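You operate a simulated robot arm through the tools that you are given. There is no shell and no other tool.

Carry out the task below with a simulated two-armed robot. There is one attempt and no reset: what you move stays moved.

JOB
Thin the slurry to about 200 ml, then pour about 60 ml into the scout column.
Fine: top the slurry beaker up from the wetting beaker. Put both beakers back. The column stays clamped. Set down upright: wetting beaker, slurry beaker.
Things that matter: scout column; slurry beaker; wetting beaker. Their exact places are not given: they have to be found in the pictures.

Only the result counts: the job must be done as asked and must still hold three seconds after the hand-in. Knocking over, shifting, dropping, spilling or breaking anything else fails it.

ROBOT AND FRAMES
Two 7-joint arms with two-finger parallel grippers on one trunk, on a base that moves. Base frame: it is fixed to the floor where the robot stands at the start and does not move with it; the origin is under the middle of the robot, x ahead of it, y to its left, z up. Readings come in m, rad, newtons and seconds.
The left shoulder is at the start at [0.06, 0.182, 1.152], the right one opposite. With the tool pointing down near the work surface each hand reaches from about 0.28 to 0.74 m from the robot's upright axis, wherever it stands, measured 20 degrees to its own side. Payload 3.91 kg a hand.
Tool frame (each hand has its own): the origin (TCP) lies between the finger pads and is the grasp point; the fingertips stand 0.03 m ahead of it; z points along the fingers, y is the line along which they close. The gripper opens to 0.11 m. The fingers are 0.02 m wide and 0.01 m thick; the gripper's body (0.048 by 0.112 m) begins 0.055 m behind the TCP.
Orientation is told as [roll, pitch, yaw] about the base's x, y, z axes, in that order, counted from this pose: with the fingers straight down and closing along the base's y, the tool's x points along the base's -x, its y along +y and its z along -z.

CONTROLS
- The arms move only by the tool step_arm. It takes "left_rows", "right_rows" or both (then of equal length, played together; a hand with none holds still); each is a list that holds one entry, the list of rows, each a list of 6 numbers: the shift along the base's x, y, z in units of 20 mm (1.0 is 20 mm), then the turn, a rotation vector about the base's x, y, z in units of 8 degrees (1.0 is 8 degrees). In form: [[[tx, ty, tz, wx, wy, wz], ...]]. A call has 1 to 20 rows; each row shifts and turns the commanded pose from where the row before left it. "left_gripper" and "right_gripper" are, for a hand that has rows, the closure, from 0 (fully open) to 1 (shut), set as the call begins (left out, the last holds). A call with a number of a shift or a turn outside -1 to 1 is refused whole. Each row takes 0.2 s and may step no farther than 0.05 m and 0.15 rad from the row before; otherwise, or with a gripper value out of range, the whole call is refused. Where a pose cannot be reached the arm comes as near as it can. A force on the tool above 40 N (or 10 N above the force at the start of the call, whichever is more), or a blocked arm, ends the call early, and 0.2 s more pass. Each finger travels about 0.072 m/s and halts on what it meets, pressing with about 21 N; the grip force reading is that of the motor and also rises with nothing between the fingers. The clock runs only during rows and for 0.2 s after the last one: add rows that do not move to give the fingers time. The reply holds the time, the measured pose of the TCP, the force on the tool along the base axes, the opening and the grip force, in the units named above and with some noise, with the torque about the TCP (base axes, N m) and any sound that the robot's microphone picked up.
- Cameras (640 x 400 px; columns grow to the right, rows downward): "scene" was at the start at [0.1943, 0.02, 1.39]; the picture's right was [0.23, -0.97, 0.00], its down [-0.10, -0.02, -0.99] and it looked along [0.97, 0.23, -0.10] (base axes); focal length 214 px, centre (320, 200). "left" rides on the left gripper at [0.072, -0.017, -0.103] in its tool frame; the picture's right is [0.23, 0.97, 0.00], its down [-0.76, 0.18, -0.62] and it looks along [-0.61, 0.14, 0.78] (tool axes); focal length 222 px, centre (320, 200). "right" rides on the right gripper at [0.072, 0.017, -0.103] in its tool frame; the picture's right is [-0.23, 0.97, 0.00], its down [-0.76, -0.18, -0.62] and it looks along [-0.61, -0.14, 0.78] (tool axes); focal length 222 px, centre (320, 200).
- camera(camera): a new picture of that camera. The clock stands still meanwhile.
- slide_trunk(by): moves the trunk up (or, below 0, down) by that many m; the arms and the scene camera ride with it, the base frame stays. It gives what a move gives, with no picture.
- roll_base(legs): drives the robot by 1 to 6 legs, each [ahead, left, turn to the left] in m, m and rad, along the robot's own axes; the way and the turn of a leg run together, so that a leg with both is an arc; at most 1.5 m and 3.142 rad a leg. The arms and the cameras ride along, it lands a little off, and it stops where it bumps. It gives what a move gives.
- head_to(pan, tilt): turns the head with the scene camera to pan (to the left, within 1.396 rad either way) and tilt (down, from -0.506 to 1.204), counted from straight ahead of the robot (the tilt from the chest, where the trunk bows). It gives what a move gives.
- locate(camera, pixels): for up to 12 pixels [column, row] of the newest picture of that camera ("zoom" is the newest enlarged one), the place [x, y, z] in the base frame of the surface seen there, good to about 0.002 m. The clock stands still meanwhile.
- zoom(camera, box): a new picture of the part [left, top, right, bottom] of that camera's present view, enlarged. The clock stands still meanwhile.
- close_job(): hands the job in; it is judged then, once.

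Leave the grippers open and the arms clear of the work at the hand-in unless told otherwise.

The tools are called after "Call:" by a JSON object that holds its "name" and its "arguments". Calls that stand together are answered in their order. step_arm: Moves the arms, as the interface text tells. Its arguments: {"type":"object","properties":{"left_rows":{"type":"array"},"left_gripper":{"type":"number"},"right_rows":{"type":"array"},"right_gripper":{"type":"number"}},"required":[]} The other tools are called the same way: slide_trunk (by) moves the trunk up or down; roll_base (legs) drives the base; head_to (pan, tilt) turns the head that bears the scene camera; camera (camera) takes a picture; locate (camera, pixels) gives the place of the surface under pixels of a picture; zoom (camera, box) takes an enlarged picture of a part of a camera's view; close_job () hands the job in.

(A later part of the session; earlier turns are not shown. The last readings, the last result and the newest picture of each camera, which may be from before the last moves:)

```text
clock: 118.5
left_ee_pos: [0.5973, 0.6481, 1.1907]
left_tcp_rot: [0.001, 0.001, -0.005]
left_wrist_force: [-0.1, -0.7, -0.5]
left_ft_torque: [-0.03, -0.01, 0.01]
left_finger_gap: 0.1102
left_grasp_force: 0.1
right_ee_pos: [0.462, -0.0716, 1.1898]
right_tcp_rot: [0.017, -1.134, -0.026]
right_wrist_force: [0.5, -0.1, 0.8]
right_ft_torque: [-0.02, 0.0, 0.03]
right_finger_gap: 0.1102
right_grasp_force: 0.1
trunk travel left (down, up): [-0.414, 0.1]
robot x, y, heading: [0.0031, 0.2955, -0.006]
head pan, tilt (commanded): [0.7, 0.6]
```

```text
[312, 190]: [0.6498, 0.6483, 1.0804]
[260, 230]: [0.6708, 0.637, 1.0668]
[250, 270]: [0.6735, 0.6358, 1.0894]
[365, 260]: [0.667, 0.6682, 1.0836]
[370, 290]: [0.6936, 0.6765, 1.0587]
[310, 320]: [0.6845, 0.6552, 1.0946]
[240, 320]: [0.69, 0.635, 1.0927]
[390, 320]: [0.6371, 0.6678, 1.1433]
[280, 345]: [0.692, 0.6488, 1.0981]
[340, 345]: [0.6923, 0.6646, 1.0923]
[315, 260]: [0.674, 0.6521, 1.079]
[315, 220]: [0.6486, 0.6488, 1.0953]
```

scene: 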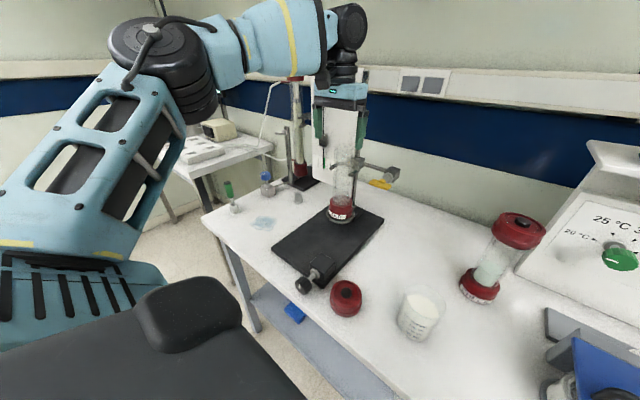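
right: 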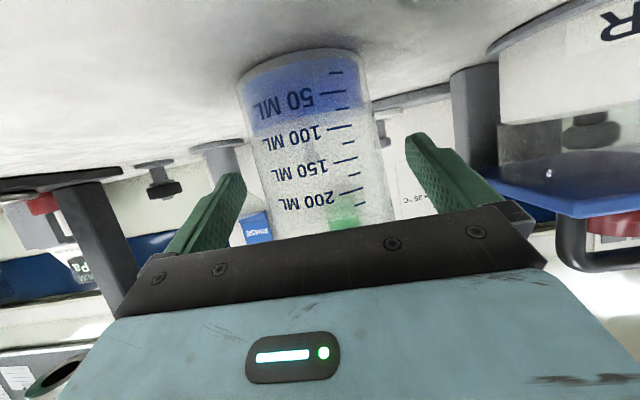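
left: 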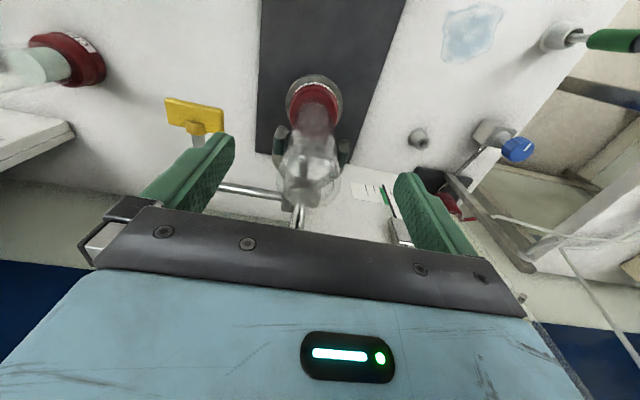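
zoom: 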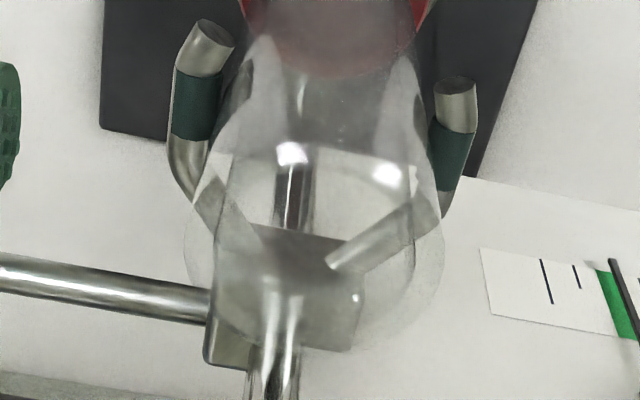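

The ray through the rim's ellipse centre gives (0.628, 0.645), matching my earlier estimate. Now I'll retract the left hand and bring it above the slurry beaker with the tool tilted 65° forward, as for the other beaker.

Call:
{"name": "step_arm", "arguments": {"left_rows": [[[-0.9, -0.5, 0, 0, 0, 0], [-0.9, -0.5, 0, 0, 0, 0], [-0.9, -0.5, 0, 0, 0, 0], [-0.9, -0.5, 0, 0, 0, 0], [-0.9, -0.5, 0, 0, 0, 0], [-0.9, -0.5, 0, 0, 0, 0], [-0.9, -0.5, 0, 0, 0, 0], [0, -0.95, -0.3, 0, -0.677, 0], [0, -0.95, -0.3, 0, -0.677, 0], [0, -0.95, -0.3, 0, -0.677, 0], [0, -0.95, -0.3, 0, -0.677, 0], [0, -0.95, -0.3, 0, -0.677, 0], [0, -0.95, -0.3, 0, -0.677, 0], [0, -0.95, -0.3, 0, -0.677, 0], [0, -0.95, -0.3, 0, -0.677, 0], [0, -0.95, -0.3, 0, -0.677, 0], [0, -0.95, -0.3, 0, -0.677, 0], [0, -0.95, -0.3, 0, -0.677, 0], [0, -0.95, -0.3, 0, -0.677, 0], [0, 0, 0, 0, 0, 0]]]}}

Call:
{"name": "head_to", "arguments": {"pan": 0.3, "tilt": 0.9}}

Call:
{"name": "camera", "arguments": {"camera": "scene"}}

Call:
{"name": "camera", "arguments": {"camera": "left"}}

```text
clock: 122.7
left_ee_pos: [0.4703, 0.4028, 1.1112]
left_tcp_rot: [0.008, -1.138, -0.009]
left_wrist_force: [1.0, 0.2, 0.7]
left_ft_torque: [0.03, 0.01, 0.02]
left_finger_gap: 0.11
left_grasp_force: 0.0
left hand out of reach, approached as far as the arm can: row 17, 18, 19
right_ee_pos: [0.4611, -0.0705, 1.1921]
right_tcp_rot: [0.019, -1.135, -0.026]
right_wrist_force: [-0.3, 1.6, 0.7]
right_ft_torque: [0.03, -0.01, 0.0]
right_finger_gap: 0.1096
right_grasp_force: 0.1
trunk travel left (down, up): [-0.414, 0.1]
robot x, y, heading: [-0.0012, 0.298, -0.008]
head pan, tilt (commanded): [0.7, 0.6]
```

```text
clock: 123.5
left_ee_pos: [0.4713, 0.4026, 1.1113]
left_tcp_rot: [0.011, -1.136, -0.013]
left_wrist_force: [-0.3, -0.2, 0.0]
left_ft_torque: [0.01, -0.02, 0.0]
left_finger_gap: 0.1098
left_grasp_force: 0.0
right_ee_pos: [0.4617, -0.0708, 1.1906]
right_tcp_rot: [0.018, -1.135, -0.025]
right_wrist_force: [0.5, 0.6, 0.5]
right_ft_torque: [0.02, -0.03, -0.01]
right_finger_gap: 0.1101
right_grasp_force: 0.2
trunk travel left (down, up): [-0.414, 0.1]
robot x, y, heading: [-0.0038, 0.2958, -0.004]
head pan, tilt (commanded): [0.3, 0.901]
```

```text
taken
```

scene: 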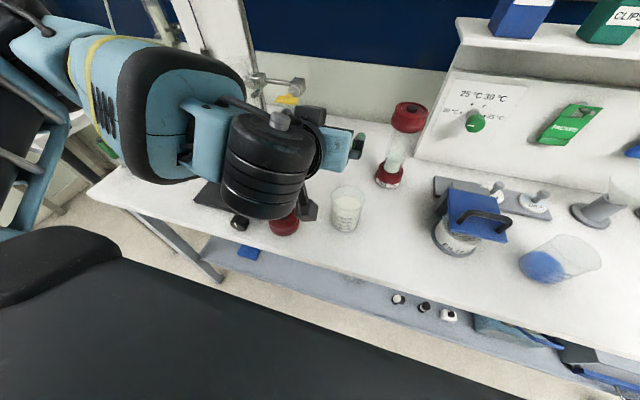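

```text
taken
```

left: 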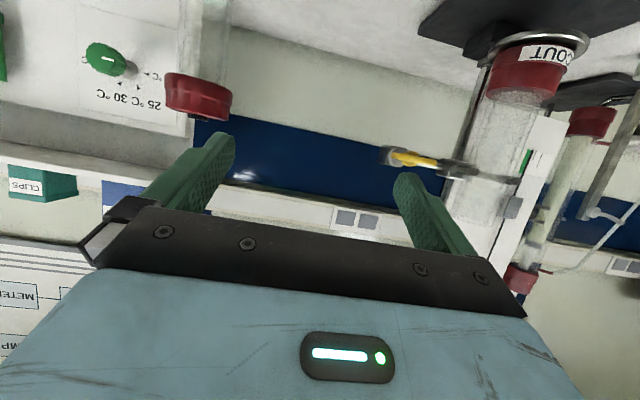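

The arm stops at y≈0.403, which is its inner limit this close. I'll roll the base back 0.10 m for the grasp and come forward again for the pour.

Call:
{"name": "roll_base", "arguments": {"legs": [[-0.1, 0, 0]]}}

Call:
{"name": "step_arm", "arguments": {"left_rows": [[[0.9, -0.5, 0, 0, 0, 0], [0.9, -0.5, 0, 0, 0, 0], [0.5, -0.6, 0, 0, 0, 0], [0, -0.6, 0, 0, 0, 0], [0, -0.5, 0, 0, 0, 0], [0, 0, 0, 0, 0, 0]]]}}

Call:
{"name": "camera", "arguments": {"camera": "scene"}}

Call:
{"name": "camera", "arguments": {"camera": "left"}}

```text
clock: 124.7
left_ee_pos: [0.3732, 0.4029, 1.1114]
left_tcp_rot: [0.011, -1.136, -0.012]
left_wrist_force: [0.1, -0.2, -0.4]
left_ft_torque: [-0.01, 0.0, 0.02]
left_finger_gap: 0.11
left_grasp_force: 0.1
right_ee_pos: [0.3639, -0.072, 1.1912]
right_tcp_rot: [0.019, -1.134, -0.027]
right_wrist_force: [-0.2, -0.1, -0.1]
right_ft_torque: [-0.04, 0.0, -0.02]
right_finger_gap: 0.1097
right_grasp_force: 0.0
trunk travel left (down, up): [-0.414, 0.1]
robot x, y, heading: [-0.0975, 0.2977, -0.009]
head pan, tilt (commanded): [0.3, 0.901]
```

```text
clock: 126.1
left_ee_pos: [0.3976, 0.3987, 1.1069]
left_tcp_rot: [0.011, -1.136, -0.012]
left_wrist_force: [-0.3, 0.5, -0.1]
left_ft_torque: [0.03, 0.0, 0.0]
left_finger_gap: 0.1101
left_grasp_force: 0.1
left hand out of reach, approached as far as the arm can: row 1, 2, 3, 4, 5
right_ee_pos: [0.3637, -0.0709, 1.1903]
right_tcp_rot: [0.015, -1.133, -0.029]
right_wrist_force: [-0.1, 0.2, -0.4]
right_ft_torque: [0.0, 0.0, -0.02]
right_finger_gap: 0.11
right_grasp_force: 0.1
trunk travel left (down, up): [-0.414, 0.1]
robot x, y, heading: [-0.0993, 0.2978, -0.005]
head pan, tilt (commanded): [0.3, 0.901]
```

```text
taken
```

scene: 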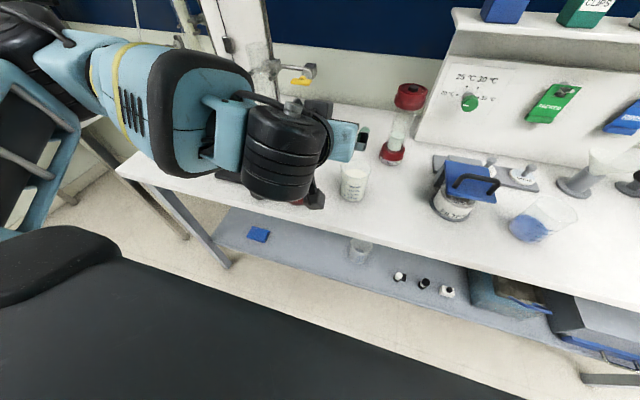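

```text
taken
```

left: 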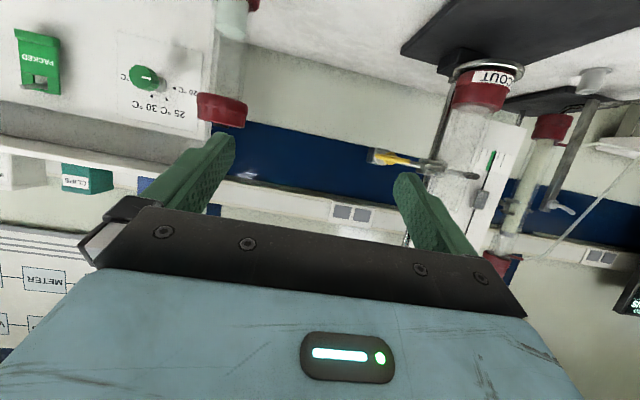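

The left arm is stuck in an awkward elbow posture. I'll send it back toward its starting pose (tool down, high and left) and approach again with the same kind of path the right arm used.

Call:
{"name": "step_arm", "arguments": {"left_rows": [[[-0.667, 0.71, 0.98, 0, 0.542, 0], [-0.667, 0.71, 0.98, 0, 0.542, 0], [-0.667, 0.71, 0.98, 0, 0.542, 0], [-0.667, 0.71, 0.98, 0, 0.542, 0], [-0.667, 0.71, 0.98, 0, 0.542, 0], [-0.667, 0.71, 0.98, 0, 0.542, 0], [-0.667, 0.71, 0.98, 0, 0.542, 0], [-0.667, 0.71, 0.98, 0, 0.542, 0], [-0.667, 0.71, 0.98, 0, 0.542, 0], [-0.667, 0.71, 0.98, 0, 0.542, 0], [-0.667, 0.71, 0.98, 0, 0.542, 0], [-0.667, 0.71, 0.98, 0, 0.542, 0], [-0.667, 0.71, 0.98, 0, 0.542, 0], [-0.667, 0.71, 0.98, 0, 0.542, 0], [-0.667, 0.71, 0.98, 0, 0.542, 0], [0, 0, 0, 0, 0, 0]]]}}

Call:
{"name": "camera", "arguments": {"camera": "scene"}}

```text
clock: 129.5
left_ee_pos: [0.1999, 0.6132, 1.3982]
left_tcp_rot: [-0.001, 0.002, -0.005]
left_wrist_force: [0.7, -0.5, -0.2]
left_ft_torque: [-0.04, 0.02, -0.01]
left_finger_gap: 0.11
left_grasp_force: 0.0
right_ee_pos: [0.3626, -0.0715, 1.1908]
right_tcp_rot: [0.015, -1.134, -0.028]
right_wrist_force: [0.4, 0.2, 0.3]
right_ft_torque: [-0.02, 0.0, -0.01]
right_finger_gap: 0.1099
right_grasp_force: 0.1
trunk travel left (down, up): [-0.414, 0.1]
robot x, y, heading: [-0.0953, 0.3013, -0.007]
head pan, tilt (commanded): [0.3, 0.901]
```

```text
taken
```

scene: 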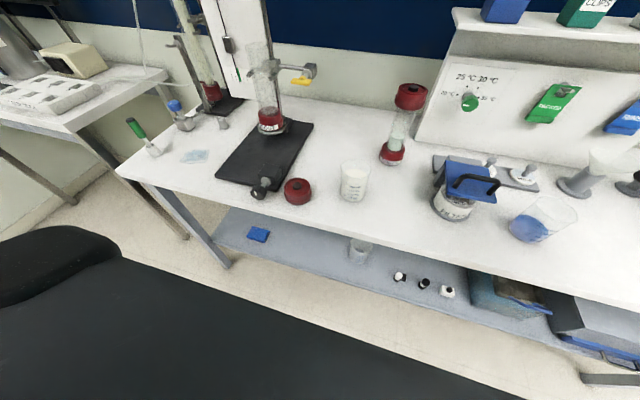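

I'll follow the mirrored path of the right arm: first to a tool-down pose, then pitch 65° while moving out and down.

Call:
{"name": "step_arm", "arguments": {"left_rows": [[[0.81, -0.88, -0.68, 0, 0, 0], [0.81, -0.88, -0.68, 0, 0, 0], [0.81, -0.88, -0.68, 0, 0, 0], [0.81, -0.88, -0.68, 0, 0, 0], [0.81, -0.88, -0.68, 0, 0, 0], [0.383, 0.4, -0.95, 0, -0.677, 0], [0.383, 0.4, -0.95, 0, -0.677, 0], [0.383, 0.4, -0.95, 0, -0.677, 0], [0.383, 0.4, -0.95, 0, -0.677, 0], [0.383, 0.4, -0.95, 0, -0.677, 0], [0.383, 0.4, -0.95, 0, -0.677, 0], [0.383, 0.4, -0.95, 0, -0.677, 0], [0.383, 0.4, -0.95, 0, -0.677, 0], [0.383, 0.4, -0.95, 0, -0.677, 0], [0.383, 0.4, -0.95, 0, -0.677, 0], [0.383, 0.4, -0.95, 0, -0.677, 0], [0.383, 0.4, -0.95, 0, -0.677, 0], [0, 0, 0, 0, 0, 0]]]}}

Call:
{"name": "head_to", "arguments": {"pan": 0.6, "tilt": 0.7}}

Call:
{"name": "camera", "arguments": {"camera": "scene"}}

```text
clock: 133.3
left_ee_pos: [0.3785, 0.6199, 1.1082]
left_tcp_rot: [0.007, -1.134, -0.011]
left_wrist_force: [0.2, 0.1, 0.7]
left_ft_torque: [-0.02, -0.02, 0.01]
left_finger_gap: 0.11
left_grasp_force: 0.0
left hand out of reach, approached as far as the arm can: row 17
right_ee_pos: [0.3646, -0.0715, 1.1916]
right_tcp_rot: [0.017, -1.134, -0.029]
right_wrist_force: [-0.9, -0.2, -0.3]
right_ft_torque: [0.0, -0.01, -0.02]
right_finger_gap: 0.1098
right_grasp_force: 0.1
trunk travel left (down, up): [-0.414, 0.1]
robot x, y, heading: [-0.0966, 0.2992, -0.005]
head pan, tilt (commanded): [0.3, 0.901]
```

```text
clock: 134.1
left_ee_pos: [0.3806, 0.6205, 1.1069]
left_tcp_rot: [0.011, -1.134, -0.012]
left_wrist_force: [-1.1, 0.6, 0.8]
left_ft_torque: [0.01, 0.01, 0.01]
left_finger_gap: 0.1102
left_grasp_force: 0.1
right_ee_pos: [0.363, -0.0709, 1.1897]
right_tcp_rot: [0.015, -1.134, -0.027]
right_wrist_force: [0.5, 0.1, -0.8]
right_ft_torque: [0.03, 0.03, 0.0]
right_finger_gap: 0.11
right_grasp_force: 0.0
trunk travel left (down, up): [-0.414, 0.1]
robot x, y, heading: [-0.0957, 0.2974, -0.006]
head pan, tilt (commanded): [0.6, 0.7]
```

```text
taken
```

scene: 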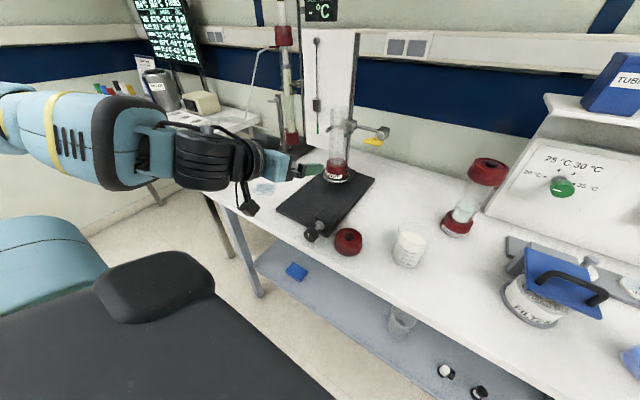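

I'll try sliding the left hand right toward the slurry beaker at this height.

Call:
{"name": "step_arm", "arguments": {"left_rows": [[[-0.3, -0.8, -0.2, 0, 0, 0], [-0.3, -0.8, -0.2, 0, 0, 0], [0, -0.8, -0.2, 0, 0, 0], [0, -0.8, -0.2, 0, 0, 0], [0, -0.8, -0.2, 0, 0, 0], [0, -0.8, -0.2, 0, 0, 0], [0, -0.8, -0.2, 0, 0, 0], [0, -0.8, -0.2, 0, 0, 0], [0, -0.8, -0.2, 0, 0, 0], [0, -0.8, -0.2, 0, 0, 0], [0, -0.8, 0, 0, 0, 0], [0, -0.8, 0, 0, 0, 0], [0, -0.8, 0, 0, 0, 0], [0, -0.8, 0, 0, 0, 0], [0, -0.8, 0, 0, 0, 0], [0, -0.8, 0, 0, 0, 0], [0, -0.8, 0, 0, 0, 0], [0, 0, 0, 0, 0, 0]]]}}

Call:
{"name": "camera", "arguments": {"camera": "scene"}}

```text
clock: 137.9
left_ee_pos: [0.3902, 0.3983, 1.0675]
left_tcp_rot: [0.011, -1.136, -0.011]
left_wrist_force: [0.8, 0.1, 0.2]
left_ft_torque: [0.0, 0.02, 0.02]
left_finger_gap: 0.1099
left_grasp_force: 0.0
left hand out of reach, approached as far as the arm can: row 1, 2, 4, 15, 16, 17
right_ee_pos: [0.3631, -0.0714, 1.1913]
right_tcp_rot: [0.019, -1.134, -0.028]
right_wrist_force: [-1.2, -0.1, 0.7]
right_ft_torque: [0.01, -0.01, 0.02]
right_finger_gap: 0.11
right_grasp_force: 0.1
trunk travel left (down, up): [-0.414, 0.1]
robot x, y, heading: [-0.0986, 0.2983, -0.007]
head pan, tilt (commanded): [0.6, 0.7]
```

```text
taken
```

scene: 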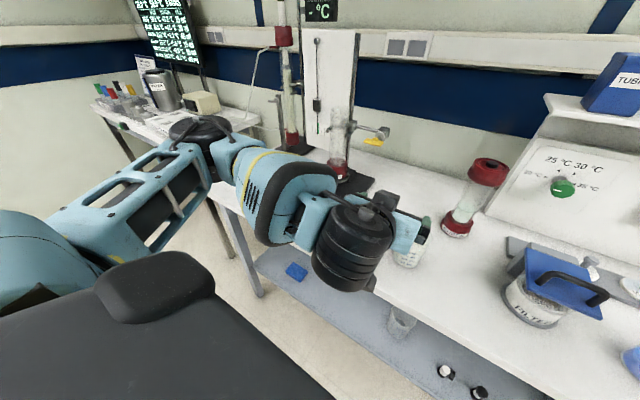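

The left arm can't go further inward than about 0.10 m left of the robot's axis in this pose. So I'll shift the base right by 0.16 m to put the slurry beaker well to the left side for the grasp.

Call:
{"name": "roll_base", "arguments": {"legs": [[0, -0.16, 0]]}}

Call:
{"name": "step_arm", "arguments": {"left_rows": [[[-0.3, 0.8, -0.3, 0, 0, 0], [-0.3, 0.9, -0.5, 0, 0, 0], [-0.3, 0.9, -0.5, 0, 0, 0], [-0.2, 0.9, -0.5, 0, 0, 0], [-0.2, 0.9, -0.5, 0, 0, 0], [0, 0.65, -0.5, 0, 0, 0], [0, 0, -0.7, 0, 0, 0], [0, 0, -0.8, 0, 0, 0], [0, 0, -0.9, 0, 0, 0], [0, 0, -0.9, 0, 0, 0], [0, 0, -0.7, 0, 0, 0], [0, 0, -0.3, 0, 0, 0], [0, 0, 0, 0, 0, 0]]]}}

Call:
{"name": "camera", "arguments": {"camera": "left"}}

Call:
{"name": "camera", "arguments": {"camera": "scene"}}

```text
clock: 139.9
left_ee_pos: [0.3896, 0.2393, 1.0685]
left_tcp_rot: [0.01, -1.136, -0.012]
left_wrist_force: [0.2, 0.3, 0.6]
left_ft_torque: [-0.04, 0.02, -0.02]
left_finger_gap: 0.1101
left_grasp_force: 0.0
right_ee_pos: [0.3633, -0.23, 1.1902]
right_tcp_rot: [0.017, -1.136, -0.029]
right_wrist_force: [0.3, -0.1, 0.5]
right_ft_torque: [0.01, -0.01, 0.0]
right_finger_gap: 0.1101
right_grasp_force: 0.0
trunk travel left (down, up): [-0.414, 0.1]
robot x, y, heading: [-0.1005, 0.1357, -0.012]
head pan, tilt (commanded): [0.6, 0.7]
```

```text
clock: 142.7
left_ee_pos: [0.3784, 0.337, 0.9236]
left_tcp_rot: [0.01, -1.135, -0.012]
left_wrist_force: [1.2, -0.6, -0.1]
left_ft_torque: [0.0, 0.01, 0.0]
left_finger_gap: 0.1101
left_grasp_force: 0.0
left hand out of reach, approached as far as the arm can: row 4, 5
right_ee_pos: [0.363, -0.2297, 1.1913]
right_tcp_rot: [0.018, -1.135, -0.028]
right_wrist_force: [0.8, 0.3, 0.7]
right_ft_torque: [0.0, -0.05, -0.02]
right_finger_gap: 0.1099
right_grasp_force: 0.1
trunk travel left (down, up): [-0.414, 0.1]
robot x, y, heading: [-0.0991, 0.1406, -0.008]
head pan, tilt (commanded): [0.6, 0.7]
```

```text
taken
```

left: 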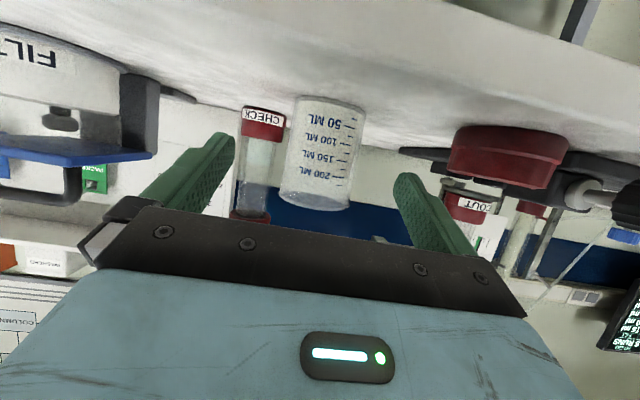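

```text
taken
```

scene: 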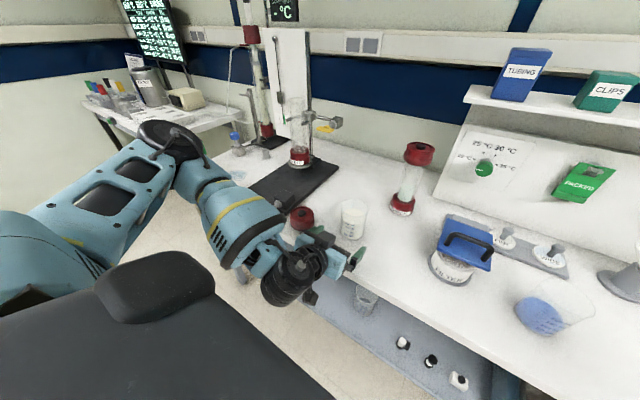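

The slurry beaker is now straight ahead of the left hand at (323,150). I'll locate points on it for fine alignment and read its level.

Call:
{"name": "zoom", "arguments": {"camera": "left", "box": [260, 85, 380, 215]}}

Call:
{"name": "locate", "arguments": {"camera": "zoom", "pixels": [[250, 60], [250, 120], [250, 180], [330, 60], [330, 120], [400, 100], [370, 160], [205, 150], [390, 220], [300, 310], [230, 230], [365, 200]]}}

```text
3.08 times, centred on (320, 150) of left
```

zoom: 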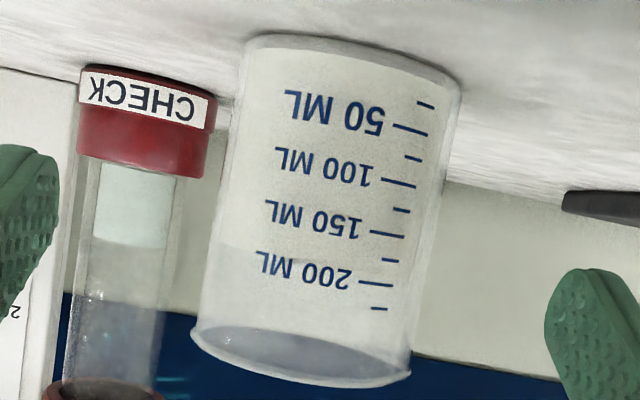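

```text
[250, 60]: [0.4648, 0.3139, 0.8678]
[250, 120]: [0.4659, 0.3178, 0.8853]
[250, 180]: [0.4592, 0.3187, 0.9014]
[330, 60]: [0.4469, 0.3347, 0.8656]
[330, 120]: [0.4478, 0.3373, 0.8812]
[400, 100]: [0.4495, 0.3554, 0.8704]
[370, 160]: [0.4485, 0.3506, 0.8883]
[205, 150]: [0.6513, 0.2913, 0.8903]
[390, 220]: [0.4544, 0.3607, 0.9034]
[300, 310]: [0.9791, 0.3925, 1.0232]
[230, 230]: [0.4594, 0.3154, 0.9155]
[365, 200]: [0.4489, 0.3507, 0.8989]
```

The beaker's axis is about (0.4805, 0.344), roughly 7 mm left of the tool line. I'll correct that and slide forward to straddle it.

Call:
{"name": "step_arm", "arguments": {"left_rows": [[[0, 0.19, 0.03, 0, 0, 0], [0, 0.19, 0.03, 0, 0, 0], [0.4, 0, 0, 0, 0, 0], [0.8, 0, 0, 0, 0, 0], [0.9, 0, 0, 0, 0, 0], [0.9, 0, 0, 0, 0, 0], [0.9, 0, 0, 0, 0, 0], [0.85, 0, 0, 0, 0, 0], [0, 0, 0, 0, 0, 0]]]}}

Call:
{"name": "camera", "arguments": {"camera": "left"}}

```text
clock: 144.7
left_ee_pos: [0.4739, 0.3442, 0.9266]
left_tcp_rot: [0.008, -1.133, -0.015]
left_wrist_force: [-0.4, 0.3, 0.0]
left_ft_torque: [0.01, 0.01, 0.0]
left_finger_gap: 0.1099
left_grasp_force: 0.1
right_ee_pos: [0.363, -0.2302, 1.1906]
right_tcp_rot: [0.018, -1.136, -0.03]
right_wrist_force: [-0.4, -0.6, 0.2]
right_ft_torque: [-0.02, 0.0, 0.02]
right_finger_gap: 0.1099
right_grasp_force: 0.1
trunk travel left (down, up): [-0.414, 0.1]
robot x, y, heading: [-0.0978, 0.1348, -0.008]
head pan, tilt (commanded): [0.6, 0.7]
```

```text
taken
```

left: 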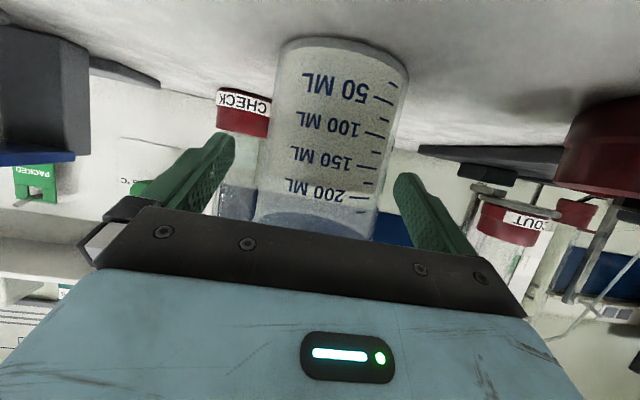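

The fingers straddle the beaker with nothing touching. Now I'll close the left gripper.

Call:
{"name": "step_arm", "arguments": {"left_rows": [[[0, 0, 0, 0, 0, 0], [0, 0, 0, 0, 0, 0], [0, 0, 0, 0, 0, 0], [0, 0, 0, 0, 0, 0], [0, 0, 0, 0, 0, 0], [0, 0, 0, 0, 0, 0]]], "left_gripper": 0.6}}

Call:
{"name": "camera", "arguments": {"camera": "left"}}

```text
clock: 146.1
left_ee_pos: [0.4749, 0.3438, 0.9259]
left_tcp_rot: [0.011, -1.135, -0.014]
left_wrist_force: [1.3, 0.6, 2.1]
left_ft_torque: [-0.13, -0.07, 0.02]
left_finger_gap: 0.0695
left_grasp_force: 21.3
right_ee_pos: [0.3618, -0.2301, 1.1914]
right_tcp_rot: [0.016, -1.135, -0.032]
right_wrist_force: [-0.5, 0.1, -0.2]
right_ft_torque: [0.02, 0.02, -0.02]
right_finger_gap: 0.1101
right_grasp_force: 0.0
trunk travel left (down, up): [-0.414, 0.1]
robot x, y, heading: [-0.1006, 0.1404, -0.008]
head pan, tilt (commanded): [0.6, 0.7]
```

```text
taken
```

left: 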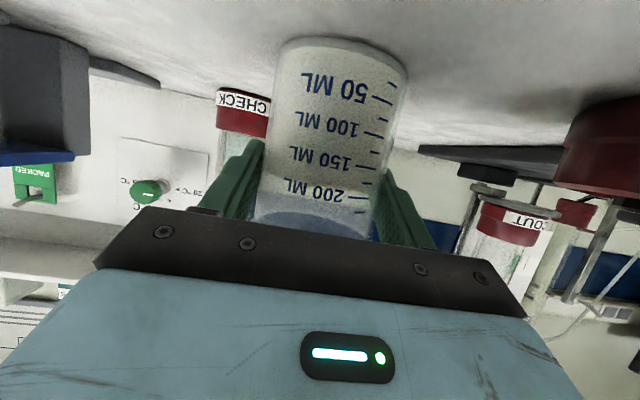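

Gripped: gap 0.0695, grasp pose (0.4745, 0.344, 0.926). I'll lift the slurry beaker straight up by about 0.13 m.

Call:
{"name": "step_arm", "arguments": {"left_rows": [[[0, 0, 0.2, 0, 0, 0], [0, 0, 0.4, 0, 0, 0], [0, 0, 0.6, 0, 0, 0], [0, 0, 0.7, 0, 0, 0], [0, 0, 0.7, 0, 0, 0], [0, 0, 0.7, 0, 0, 0], [0, 0, 0.7, 0, 0, 0], [0, 0, 0.7, 0, 0, 0], [0, 0, 0.7, 0, 0, 0], [0, 0, 0.7, 0, 0, 0], [0, 0, 0.5, 0, 0, 0], [0, 0, 0.2, 0, 0, 0], [0, 0, 0, 0, 0, 0]]]}}

Call:
{"name": "camera", "arguments": {"camera": "left"}}

Call:
{"name": "camera", "arguments": {"camera": "scene"}}

```text
clock: 148.9
left_ee_pos: [0.4726, 0.3434, 1.0609]
left_tcp_rot: [0.011, -1.135, -0.013]
left_wrist_force: [-0.5, 0.0, -2.5]
left_ft_torque: [-0.01, 0.0, -0.01]
left_finger_gap: 0.0697
left_grasp_force: 21.3
right_ee_pos: [0.3626, -0.2304, 1.1912]
right_tcp_rot: [0.017, -1.135, -0.029]
right_wrist_force: [-0.9, 0.5, 0.5]
right_ft_torque: [0.02, -0.02, 0.0]
right_finger_gap: 0.1101
right_grasp_force: 0.1
trunk travel left (down, up): [-0.414, 0.1]
robot x, y, heading: [-0.1013, 0.1402, -0.007]
head pan, tilt (commanded): [0.6, 0.7]
```

```text
taken
```

left: 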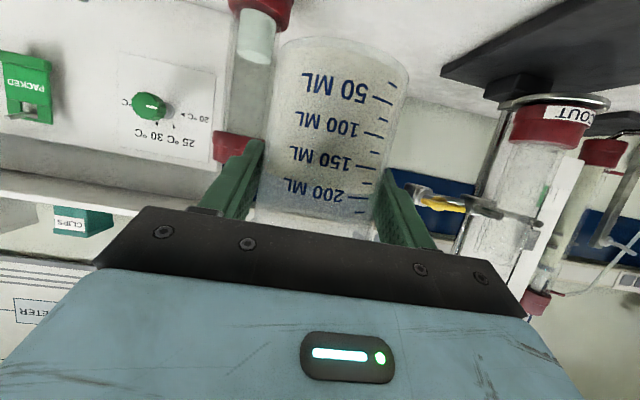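

```text
taken
```

scene: 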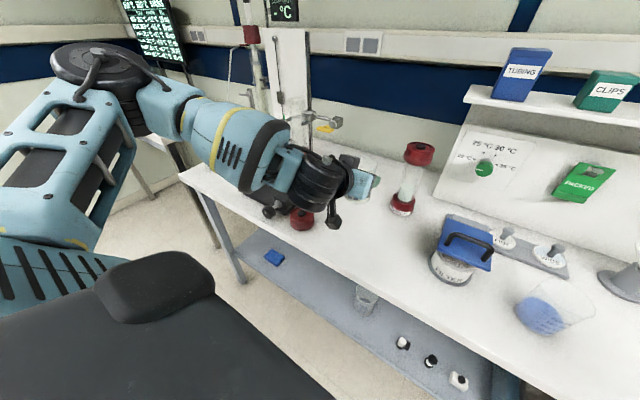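

It's held steadily, with about 2.5 N of load. I'll raise it to z≈1.2 and shift it left and slightly back, still upright, before driving the base toward the column.

Call:
{"name": "step_arm", "arguments": {"left_rows": [[[-0.2, 0.2, 0.4, 0, 0, 0], [-0.3, 0.5, 0.6, 0, 0, 0], [-0.3, 0.5, 0.6, 0, 0, 0], [-0.3, 0.5, 0.6, 0, 0, 0], [-0.3, 0.5, 0.6, 0, 0, 0], [-0.3, 0.5, 0.6, 0, 0, 0], [-0.3, 0.5, 0.6, 0, 0, 0], [-0.3, 0.5, 0.6, 0, 0, 0], [-0.3, 0.5, 0.6, 0, 0, 0], [-0.3, 0.5, 0.6, 0, 0, 0], [-0.2, 0.5, 0.6, 0, 0, 0], [0, 0.4, 0.6, 0, 0, 0], [0, 0.2, 0.3, 0, 0, 0], [0, 0, 0, 0, 0, 0]]]}}

```text
clock: 151.9
left_ee_pos: [0.4119, 0.4594, 1.207]
left_tcp_rot: [0.009, -1.134, -0.013]
left_wrist_force: [0.9, 0.6, -3.0]
left_ft_torque: [0.01, 0.01, -0.01]
left_finger_gap: 0.0698
left_grasp_force: 21.3
right_ee_pos: [0.3617, -0.2292, 1.1914]
right_tcp_rot: [0.018, -1.134, -0.03]
right_wrist_force: [-0.2, 0.3, 0.7]
right_ft_torque: [-0.01, -0.03, -0.03]
right_finger_gap: 0.1099
right_grasp_force: 0.0
trunk travel left (down, up): [-0.414, 0.1]
robot x, y, heading: [-0.098, 0.1382, -0.003]
head pan, tilt (commanded): [0.6, 0.7]
```

It's upright and steady. I'll drive left 0.158 m, then forward 0.098 m, to the stance I tested for the pour.

Call:
{"name": "roll_base", "arguments": {"legs": [[0, 0.158, 0]]}}

Call:
{"name": "roll_base", "arguments": {"legs": [[0.098, 0, 0]]}}

Call:
{"name": "head_to", "arguments": {"pan": 0.65, "tilt": 0.55}}

Call:
{"name": "camera", "arguments": {"camera": "scene"}}

Call:
{"name": "camera", "arguments": {"camera": "left"}}

```text
clock: 153.9
left_ee_pos: [0.4139, 0.6203, 1.2056]
left_tcp_rot: [0.011, -1.135, -0.01]
left_wrist_force: [-0.2, -0.5, -2.0]
left_ft_torque: [-0.01, 0.01, -0.01]
left_finger_gap: 0.07
left_grasp_force: 21.1
right_ee_pos: [0.3641, -0.0703, 1.1909]
right_tcp_rot: [0.018, -1.134, -0.027]
right_wrist_force: [0.1, 0.0, 0.3]
right_ft_torque: [0.0, 0.0, 0.03]
right_finger_gap: 0.1101
right_grasp_force: 0.1
trunk travel left (down, up): [-0.414, 0.1]
robot x, y, heading: [-0.0963, 0.2943, -0.007]
head pan, tilt (commanded): [0.6, 0.7]
```

```text
clock: 155.1
left_ee_pos: [0.5094, 0.6205, 1.2068]
left_tcp_rot: [0.012, -1.134, -0.01]
left_wrist_force: [0.3, -0.4, -2.1]
left_ft_torque: [0.03, 0.04, -0.06]
left_finger_gap: 0.0694
left_grasp_force: 21.5
right_ee_pos: [0.4617, -0.0722, 1.1912]
right_tcp_rot: [0.017, -1.134, -0.026]
right_wrist_force: [-0.1, -1.2, 0.1]
right_ft_torque: [0.0, -0.02, 0.0]
right_finger_gap: 0.1101
right_grasp_force: 0.1
trunk travel left (down, up): [-0.414, 0.1]
robot x, y, heading: [0.0018, 0.2925, -0.007]
head pan, tilt (commanded): [0.6, 0.7]
```

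```text
clock: 155.8
left_ee_pos: [0.5089, 0.6189, 1.2066]
left_tcp_rot: [0.011, -1.135, -0.011]
left_wrist_force: [0.1, 0.7, -2.4]
left_ft_torque: [0.01, 0.02, 0.01]
left_finger_gap: 0.0697
left_grasp_force: 21.5
right_ee_pos: [0.4609, -0.0713, 1.1912]
right_tcp_rot: [0.016, -1.135, -0.027]
right_wrist_force: [0.3, -0.8, -0.5]
right_ft_torque: [0.0, -0.02, -0.01]
right_finger_gap: 0.11
right_grasp_force: 0.0
trunk travel left (down, up): [-0.414, 0.1]
robot x, y, heading: [-0.002, 0.2959, -0.012]
head pan, tilt (commanded): [0.649, 0.55]
```

```text
taken
```

scene: 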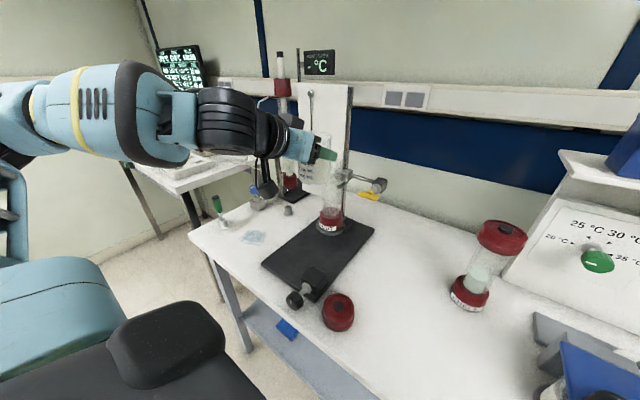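

```text
taken
```

left: 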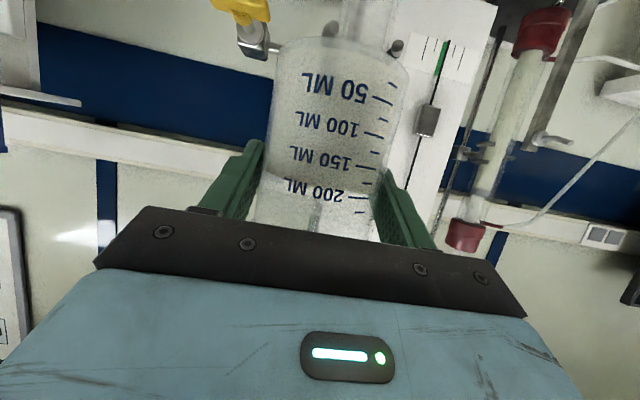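

In position near the column. The level in the held beaker is visible against the marks, so I'll zoom in to read it before pouring.

Call:
{"name": "zoom", "arguments": {"camera": "left", "box": [250, 30, 420, 240]}}

Call:
{"name": "zoom", "arguments": {"camera": "scene", "box": [250, 110, 400, 250]}}

```text
1.90 times, centred on (335, 135) of left
```

zoom: 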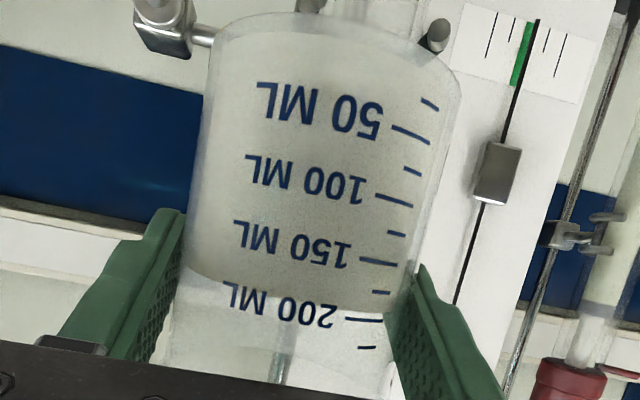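

```text
2.86 times, centred on (325, 180) of scene
```

zoom: 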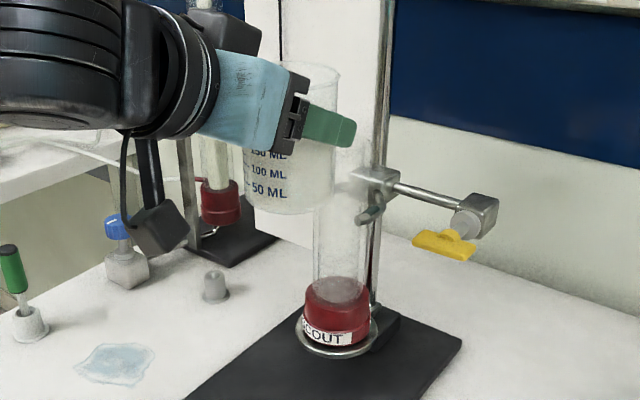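

The level reads about 197–200 ml and the column stands clear. I'll stage the beaker in front of the column, tilting to 34° (flow should begin near 44°).

Call:
{"name": "step_arm", "arguments": {"left_rows": [[[0.235, 0.13, -0.033, 0, 0.425, 0], [0.235, 0.13, -0.033, 0, 0.425, 0], [0.235, 0.13, -0.033, 0, 0.425, 0], [0.235, 0.13, -0.033, 0, 0.425, 0], [0.235, 0.13, -0.033, 0, 0.425, 0], [0.235, 0.13, -0.033, 0, 0.425, 0], [0.235, 0.13, -0.033, 0, 0.425, 0], [0.235, 0.13, -0.033, 0, 0.425, 0], [0.235, 0.13, -0.033, 0, 0.425, 0], [0.235, 0.13, -0.033, 0, 0.425, 0], [0, 0, 0, 0, 0, 0]]]}}

Call:
{"name": "zoom", "arguments": {"camera": "scene", "box": [250, 90, 400, 230]}}

Call:
{"name": "camera", "arguments": {"camera": "left"}}

```text
clock: 158.2
left_ee_pos: [0.5548, 0.6447, 1.1992]
left_tcp_rot: [0.003, -0.541, -0.006]
left_wrist_force: [-0.5, -0.7, -2.5]
left_ft_torque: [0.0, -0.02, 0.02]
left_finger_gap: 0.0697
left_grasp_force: 21.0
right_ee_pos: [0.4611, -0.0715, 1.1911]
right_tcp_rot: [0.017, -1.134, -0.027]
right_wrist_force: [0.1, 0.0, -0.1]
right_ft_torque: [-0.03, -0.01, 0.0]
right_finger_gap: 0.1101
right_grasp_force: 0.0
trunk travel left (down, up): [-0.414, 0.1]
robot x, y, heading: [-0.0026, 0.2949, -0.005]
head pan, tilt (commanded): [0.649, 0.55]
```

```text
2.86 times, centred on (325, 160) of scene
```

zoom: 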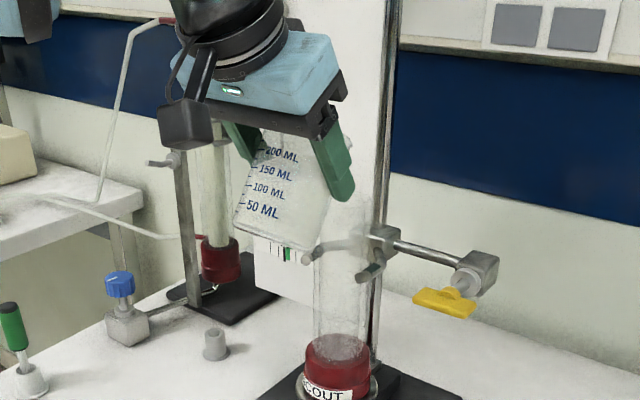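

```text
taken
```

left: 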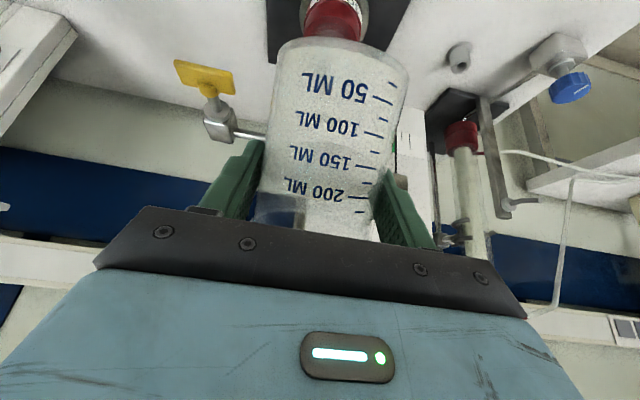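

Staged at 34°, aligned with y=0.6447. For a side view of the lip over the column, I'll bring the free right hand around as a camera: tool down first, then yaw toward the column.

Call:
{"name": "step_arm", "arguments": {"right_rows": [[[0.2, 0.9, 0, 0, 0.9028, 0], [0.2, 0.9, 0, 0, 0.9028, 0], [0.2, 0.9, 0, 0, 0.9028, 0], [0.2, 0.9, 0, 0, 0.9028, 0], [0.2, 0.9, 0, 0, 0.9028, 0], [0.2, 0.9, 0, 0, 0.9028, 0], [0.2, 0.9, 0, 0, 0.9028, 0], [0.2, 0.9, 0, 0, 0.9028, 0], [0.2, 0.9, 0, 0, 0.9028, 0], [0, 0, 0, 0, 0, 0]]]}}

Call:
{"name": "step_arm", "arguments": {"right_rows": [[[0, 0.8, 0, 0, 0, 0.9375], [0, 0.8, 0, 0, 0, 0.9375], [0, 0.8, 0, 0, 0, 0.9375], [0, 0.8, 0, 0, 0, 0.9375], [0, 0.8, 0, 0, 0, 0.9375], [0, 0.8, 0, 0, 0, 0.9375], [0, 0.8, 0, 0, 0, 0.9375], [0, 0.8, 0, 0, 0, 0.9375], [0, 0.8, 0, 0, 0, 0.9375], [0, 0.8, 0, 0, 0, 0.9375], [0, 0.8, 0, 0, 0, 0.9375], [0, 0.8, 0, 0, 0, 0.9375], [0, 0, 0, 0, 0, 0]]]}}

Call:
{"name": "camera", "arguments": {"camera": "right"}}

```text
clock: 160.4
left_ee_pos: [0.5547, 0.6445, 1.2001]
left_tcp_rot: [0.004, -0.543, -0.006]
left_wrist_force: [-0.1, -0.1, -2.0]
left_ft_torque: [-0.01, -0.03, 0.01]
left_finger_gap: 0.0697
left_grasp_force: 20.4
right_ee_pos: [0.4973, 0.0902, 1.1915]
right_tcp_rot: [-0.007, -0.001, -0.009]
right_wrist_force: [-0.3, -0.3, 0.0]
right_ft_torque: [0.01, 0.0, 0.01]
right_finger_gap: 0.1099
right_grasp_force: 0.1
trunk travel left (down, up): [-0.414, 0.1]
robot x, y, heading: [-0.0016, 0.2983, -0.004]
head pan, tilt (commanded): [0.649, 0.55]
```

```text
clock: 163.2
left_ee_pos: [0.5553, 0.646, 1.199]
left_tcp_rot: [0.003, -0.541, -0.004]
left_wrist_force: [0.1, -0.7, -1.0]
left_ft_torque: [-0.01, -0.03, 0.01]
left_finger_gap: 0.0697
left_grasp_force: 20.7
right_ee_pos: [0.3423, 0.155, 1.1496]
right_tcp_rot: [-0.007, -0.002, 1.56]
right_wrist_force: [-0.3, 0.7, 0.2]
right_ft_torque: [0.0, 0.02, -0.02]
right_finger_gap: 0.11
right_grasp_force: 0.1
right hand out of reach, approached as far as the arm can: row 2, 3, 4, 5, 6, 7, 8, 9, 10, 11, 12
trunk travel left (down, up): [-0.414, 0.1]
robot x, y, heading: [-0.0036, 0.2985, -0.005]
head pan, tilt (commanded): [0.649, 0.55]
```

```text
taken
```

right: 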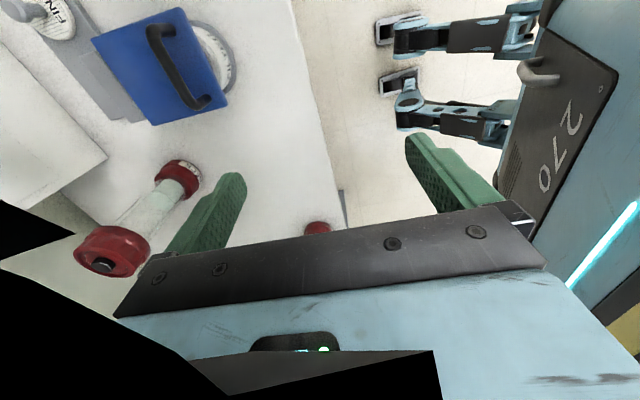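

The right arm can't reach that far while yawed, and it settled at (0.342, 0.155, 1.15) without contact. That spot may still see the column, so I'll tilt it 45° to look sideways.

Call:
{"name": "step_arm", "arguments": {"right_rows": [[[0, 0, 0.2, 0.9375, 0, 0], [0, 0, 0.2, 0.9375, 0, 0], [0, 0, 0.2, 0.9375, 0, 0], [0, 0, 0.2, 0.9375, 0, 0], [0, 0, 0.2, 0.9375, 0, 0], [0, 0, 0.2, 0.9375, 0, 0], [0, 0, 0, 0, 0, 0]]]}}

Call:
{"name": "camera", "arguments": {"camera": "right"}}

Call:
{"name": "camera", "arguments": {"camera": "scene"}}

```text
clock: 164.8
left_ee_pos: [0.5545, 0.6456, 1.1983]
left_tcp_rot: [0.003, -0.541, -0.004]
left_wrist_force: [0.5, -0.4, -1.7]
left_ft_torque: [-0.02, -0.03, 0.01]
left_finger_gap: 0.0695
left_grasp_force: 20.9
right_ee_pos: [0.29, 0.2022, 1.2012]
right_tcp_rot: [0.006, -0.789, 1.552]
right_wrist_force: [0.1, -0.4, 0.5]
right_ft_torque: [-0.01, 0.01, 0.01]
right_finger_gap: 0.11
right_grasp_force: 0.1
right hand out of reach, approached as far as the arm can: row 2, 3, 4, 5, 6
trunk travel left (down, up): [-0.414, 0.1]
robot x, y, heading: [-0.0011, 0.292, -0.004]
head pan, tilt (commanded): [0.649, 0.55]
```

```text
taken
```

right: 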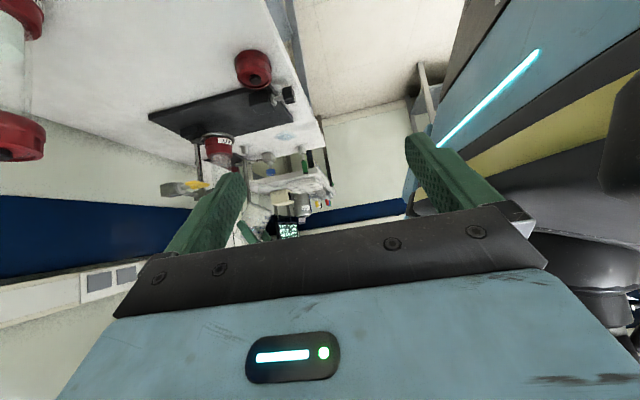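

```text
taken
```

scene: 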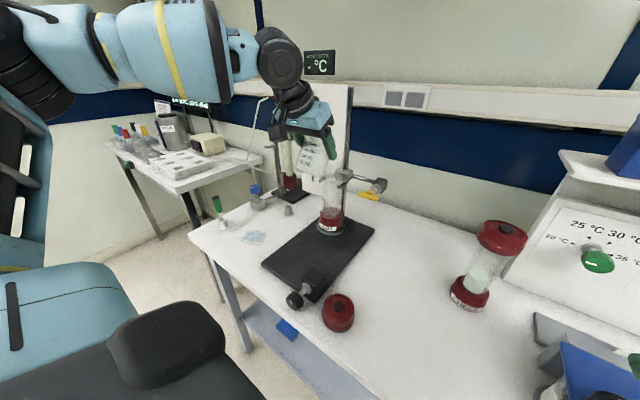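

The column is visible at (215,145) but partly behind the right hand's own finger. I'll yaw the right hand about 17° and raise it a little so the column falls between the fingers.

Call:
{"name": "step_arm", "arguments": {"right_rows": [[[0, 0, 0.8, 0, 0, -0.7], [0, 0, 0.8, 0, 0, -0.7], [0, 0, 0.8, 0, 0, -0.7], [0, 0, 0, 0, 0, 0]]]}}

Call:
{"name": "camera", "arguments": {"camera": "right"}}

```text
clock: 165.8
left_ee_pos: [0.5562, 0.6448, 1.1996]
left_tcp_rot: [0.004, -0.541, -0.006]
left_wrist_force: [0.8, 0.3, -1.1]
left_ft_torque: [-0.01, -0.02, 0.0]
left_finger_gap: 0.07
left_grasp_force: 20.8
right_ee_pos: [0.2916, 0.2019, 1.2493]
right_tcp_rot: [0.008, -0.788, 1.258]
right_wrist_force: [0.1, 0.2, 0.0]
right_ft_torque: [-0.01, 0.0, -0.03]
right_finger_gap: 0.1102
right_grasp_force: 0.1
trunk travel left (down, up): [-0.414, 0.1]
robot x, y, heading: [0.0004, 0.2972, -0.004]
head pan, tilt (commanded): [0.649, 0.55]
```

```text
taken
```

right: 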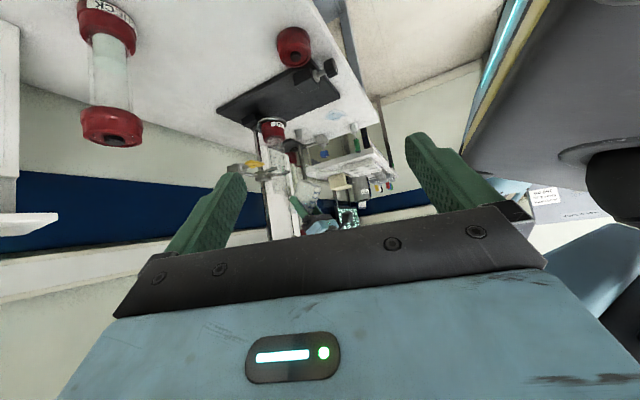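

Now the column and the tilted beaker sit between the fingers at around (285,175). I'll zoom in there.

Call:
{"name": "zoom", "arguments": {"camera": "right", "box": [240, 105, 350, 235]}}

```text
3.08 times, centred on (295, 170) of right
```

zoom: 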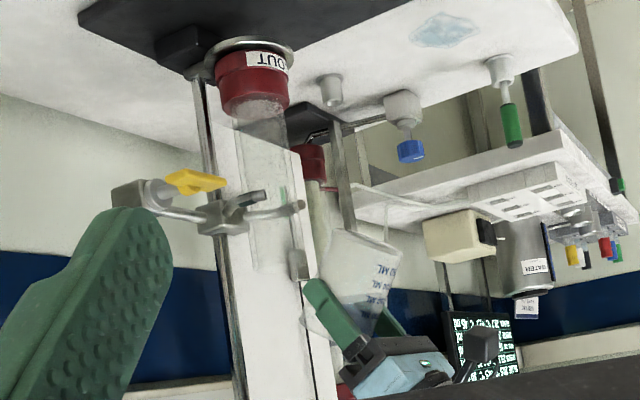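

That's a useful view: the column's rim is near (270,270) in the zoom, with the beaker's lip approaching it at about (305,310). I'll zoom closer and locate both.

Call:
{"name": "zoom", "arguments": {"camera": "right", "box": [255, 145, 335, 220]}}

Call:
{"name": "locate", "arguments": {"camera": "zoom", "pixels": [[150, 250], [220, 225], [190, 265], [145, 265], [230, 290], [250, 310], [270, 250], [330, 130], [215, 250], [200, 270], [240, 330], [290, 150]]}}

```text
5.33 times, centred on (295, 182) of right
```

zoom: 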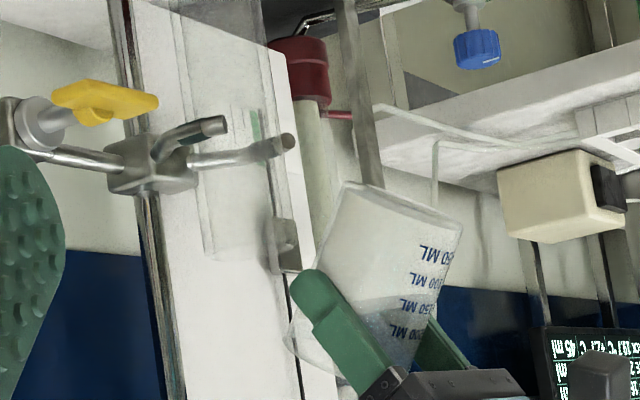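

```text
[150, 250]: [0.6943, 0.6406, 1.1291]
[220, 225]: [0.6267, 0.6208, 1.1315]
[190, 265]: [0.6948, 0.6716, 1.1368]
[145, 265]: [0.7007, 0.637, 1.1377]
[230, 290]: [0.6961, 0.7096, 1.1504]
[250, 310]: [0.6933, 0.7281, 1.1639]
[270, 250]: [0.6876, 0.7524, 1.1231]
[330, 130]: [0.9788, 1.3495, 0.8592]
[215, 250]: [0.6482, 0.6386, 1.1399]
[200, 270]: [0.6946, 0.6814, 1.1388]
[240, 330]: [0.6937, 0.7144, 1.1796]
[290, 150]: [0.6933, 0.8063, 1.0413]
```

I'll move the lip over the column mouth while tilting to 42°, just short of the flow angle.

Call:
{"name": "step_arm", "arguments": {"left_rows": [[[0.128, 0, -0.1375, 0, 0.167, 0], [0.128, 0, -0.1375, 0, 0.167, 0], [0.128, 0, -0.1375, 0, 0.167, 0], [0.128, 0, -0.1375, 0, 0.167, 0], [0.128, 0, -0.1375, 0, 0.167, 0], [0.128, 0, -0.1375, 0, 0.167, 0], [0, 0, 0, 0, 0, 0]]]}}

Call:
{"name": "zoom", "arguments": {"camera": "right", "box": [255, 145, 335, 220]}}

Call:
{"name": "zoom", "arguments": {"camera": "scene", "box": [270, 90, 390, 200]}}

```text
clock: 167.4
left_ee_pos: [0.5718, 0.6455, 1.1835]
left_tcp_rot: [0.001, -0.4, -0.005]
left_wrist_force: [-0.1, -1.2, -1.7]
left_ft_torque: [0.02, -0.03, -0.01]
left_finger_gap: 0.0698
left_grasp_force: 20.7
right_ee_pos: [0.29, 0.2038, 1.2496]
right_tcp_rot: [0.006, -0.788, 1.263]
right_wrist_force: [0.7, -0.1, 0.9]
right_ft_torque: [0.04, 0.04, -0.02]
right_finger_gap: 0.1102
right_grasp_force: 0.0
trunk travel left (down, up): [-0.414, 0.1]
robot x, y, heading: [0.0004, 0.2992, -0.003]
head pan, tilt (commanded): [0.649, 0.55]
```

```text
5.33 times, centred on (295, 182) of right
```

zoom: 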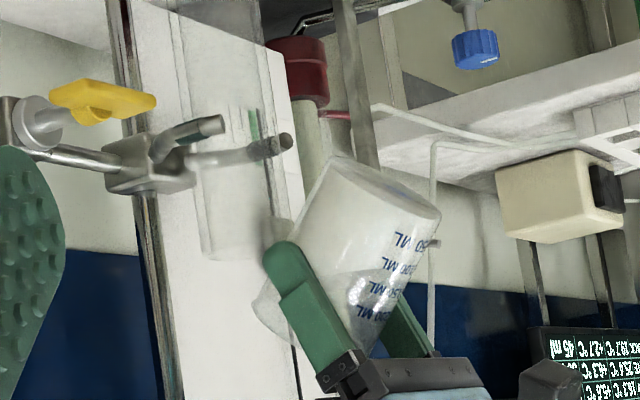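

```text
3.64 times, centred on (330, 145) of scene
```

zoom: 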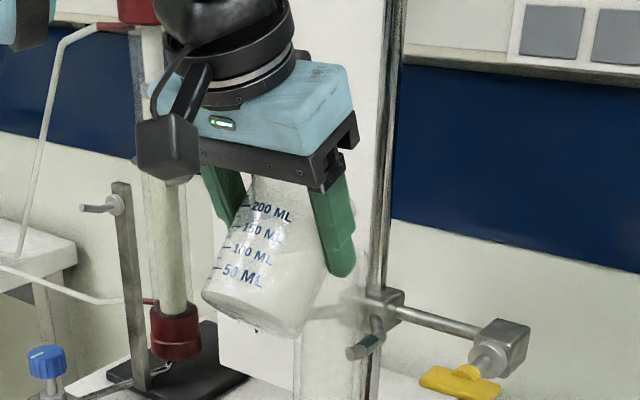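

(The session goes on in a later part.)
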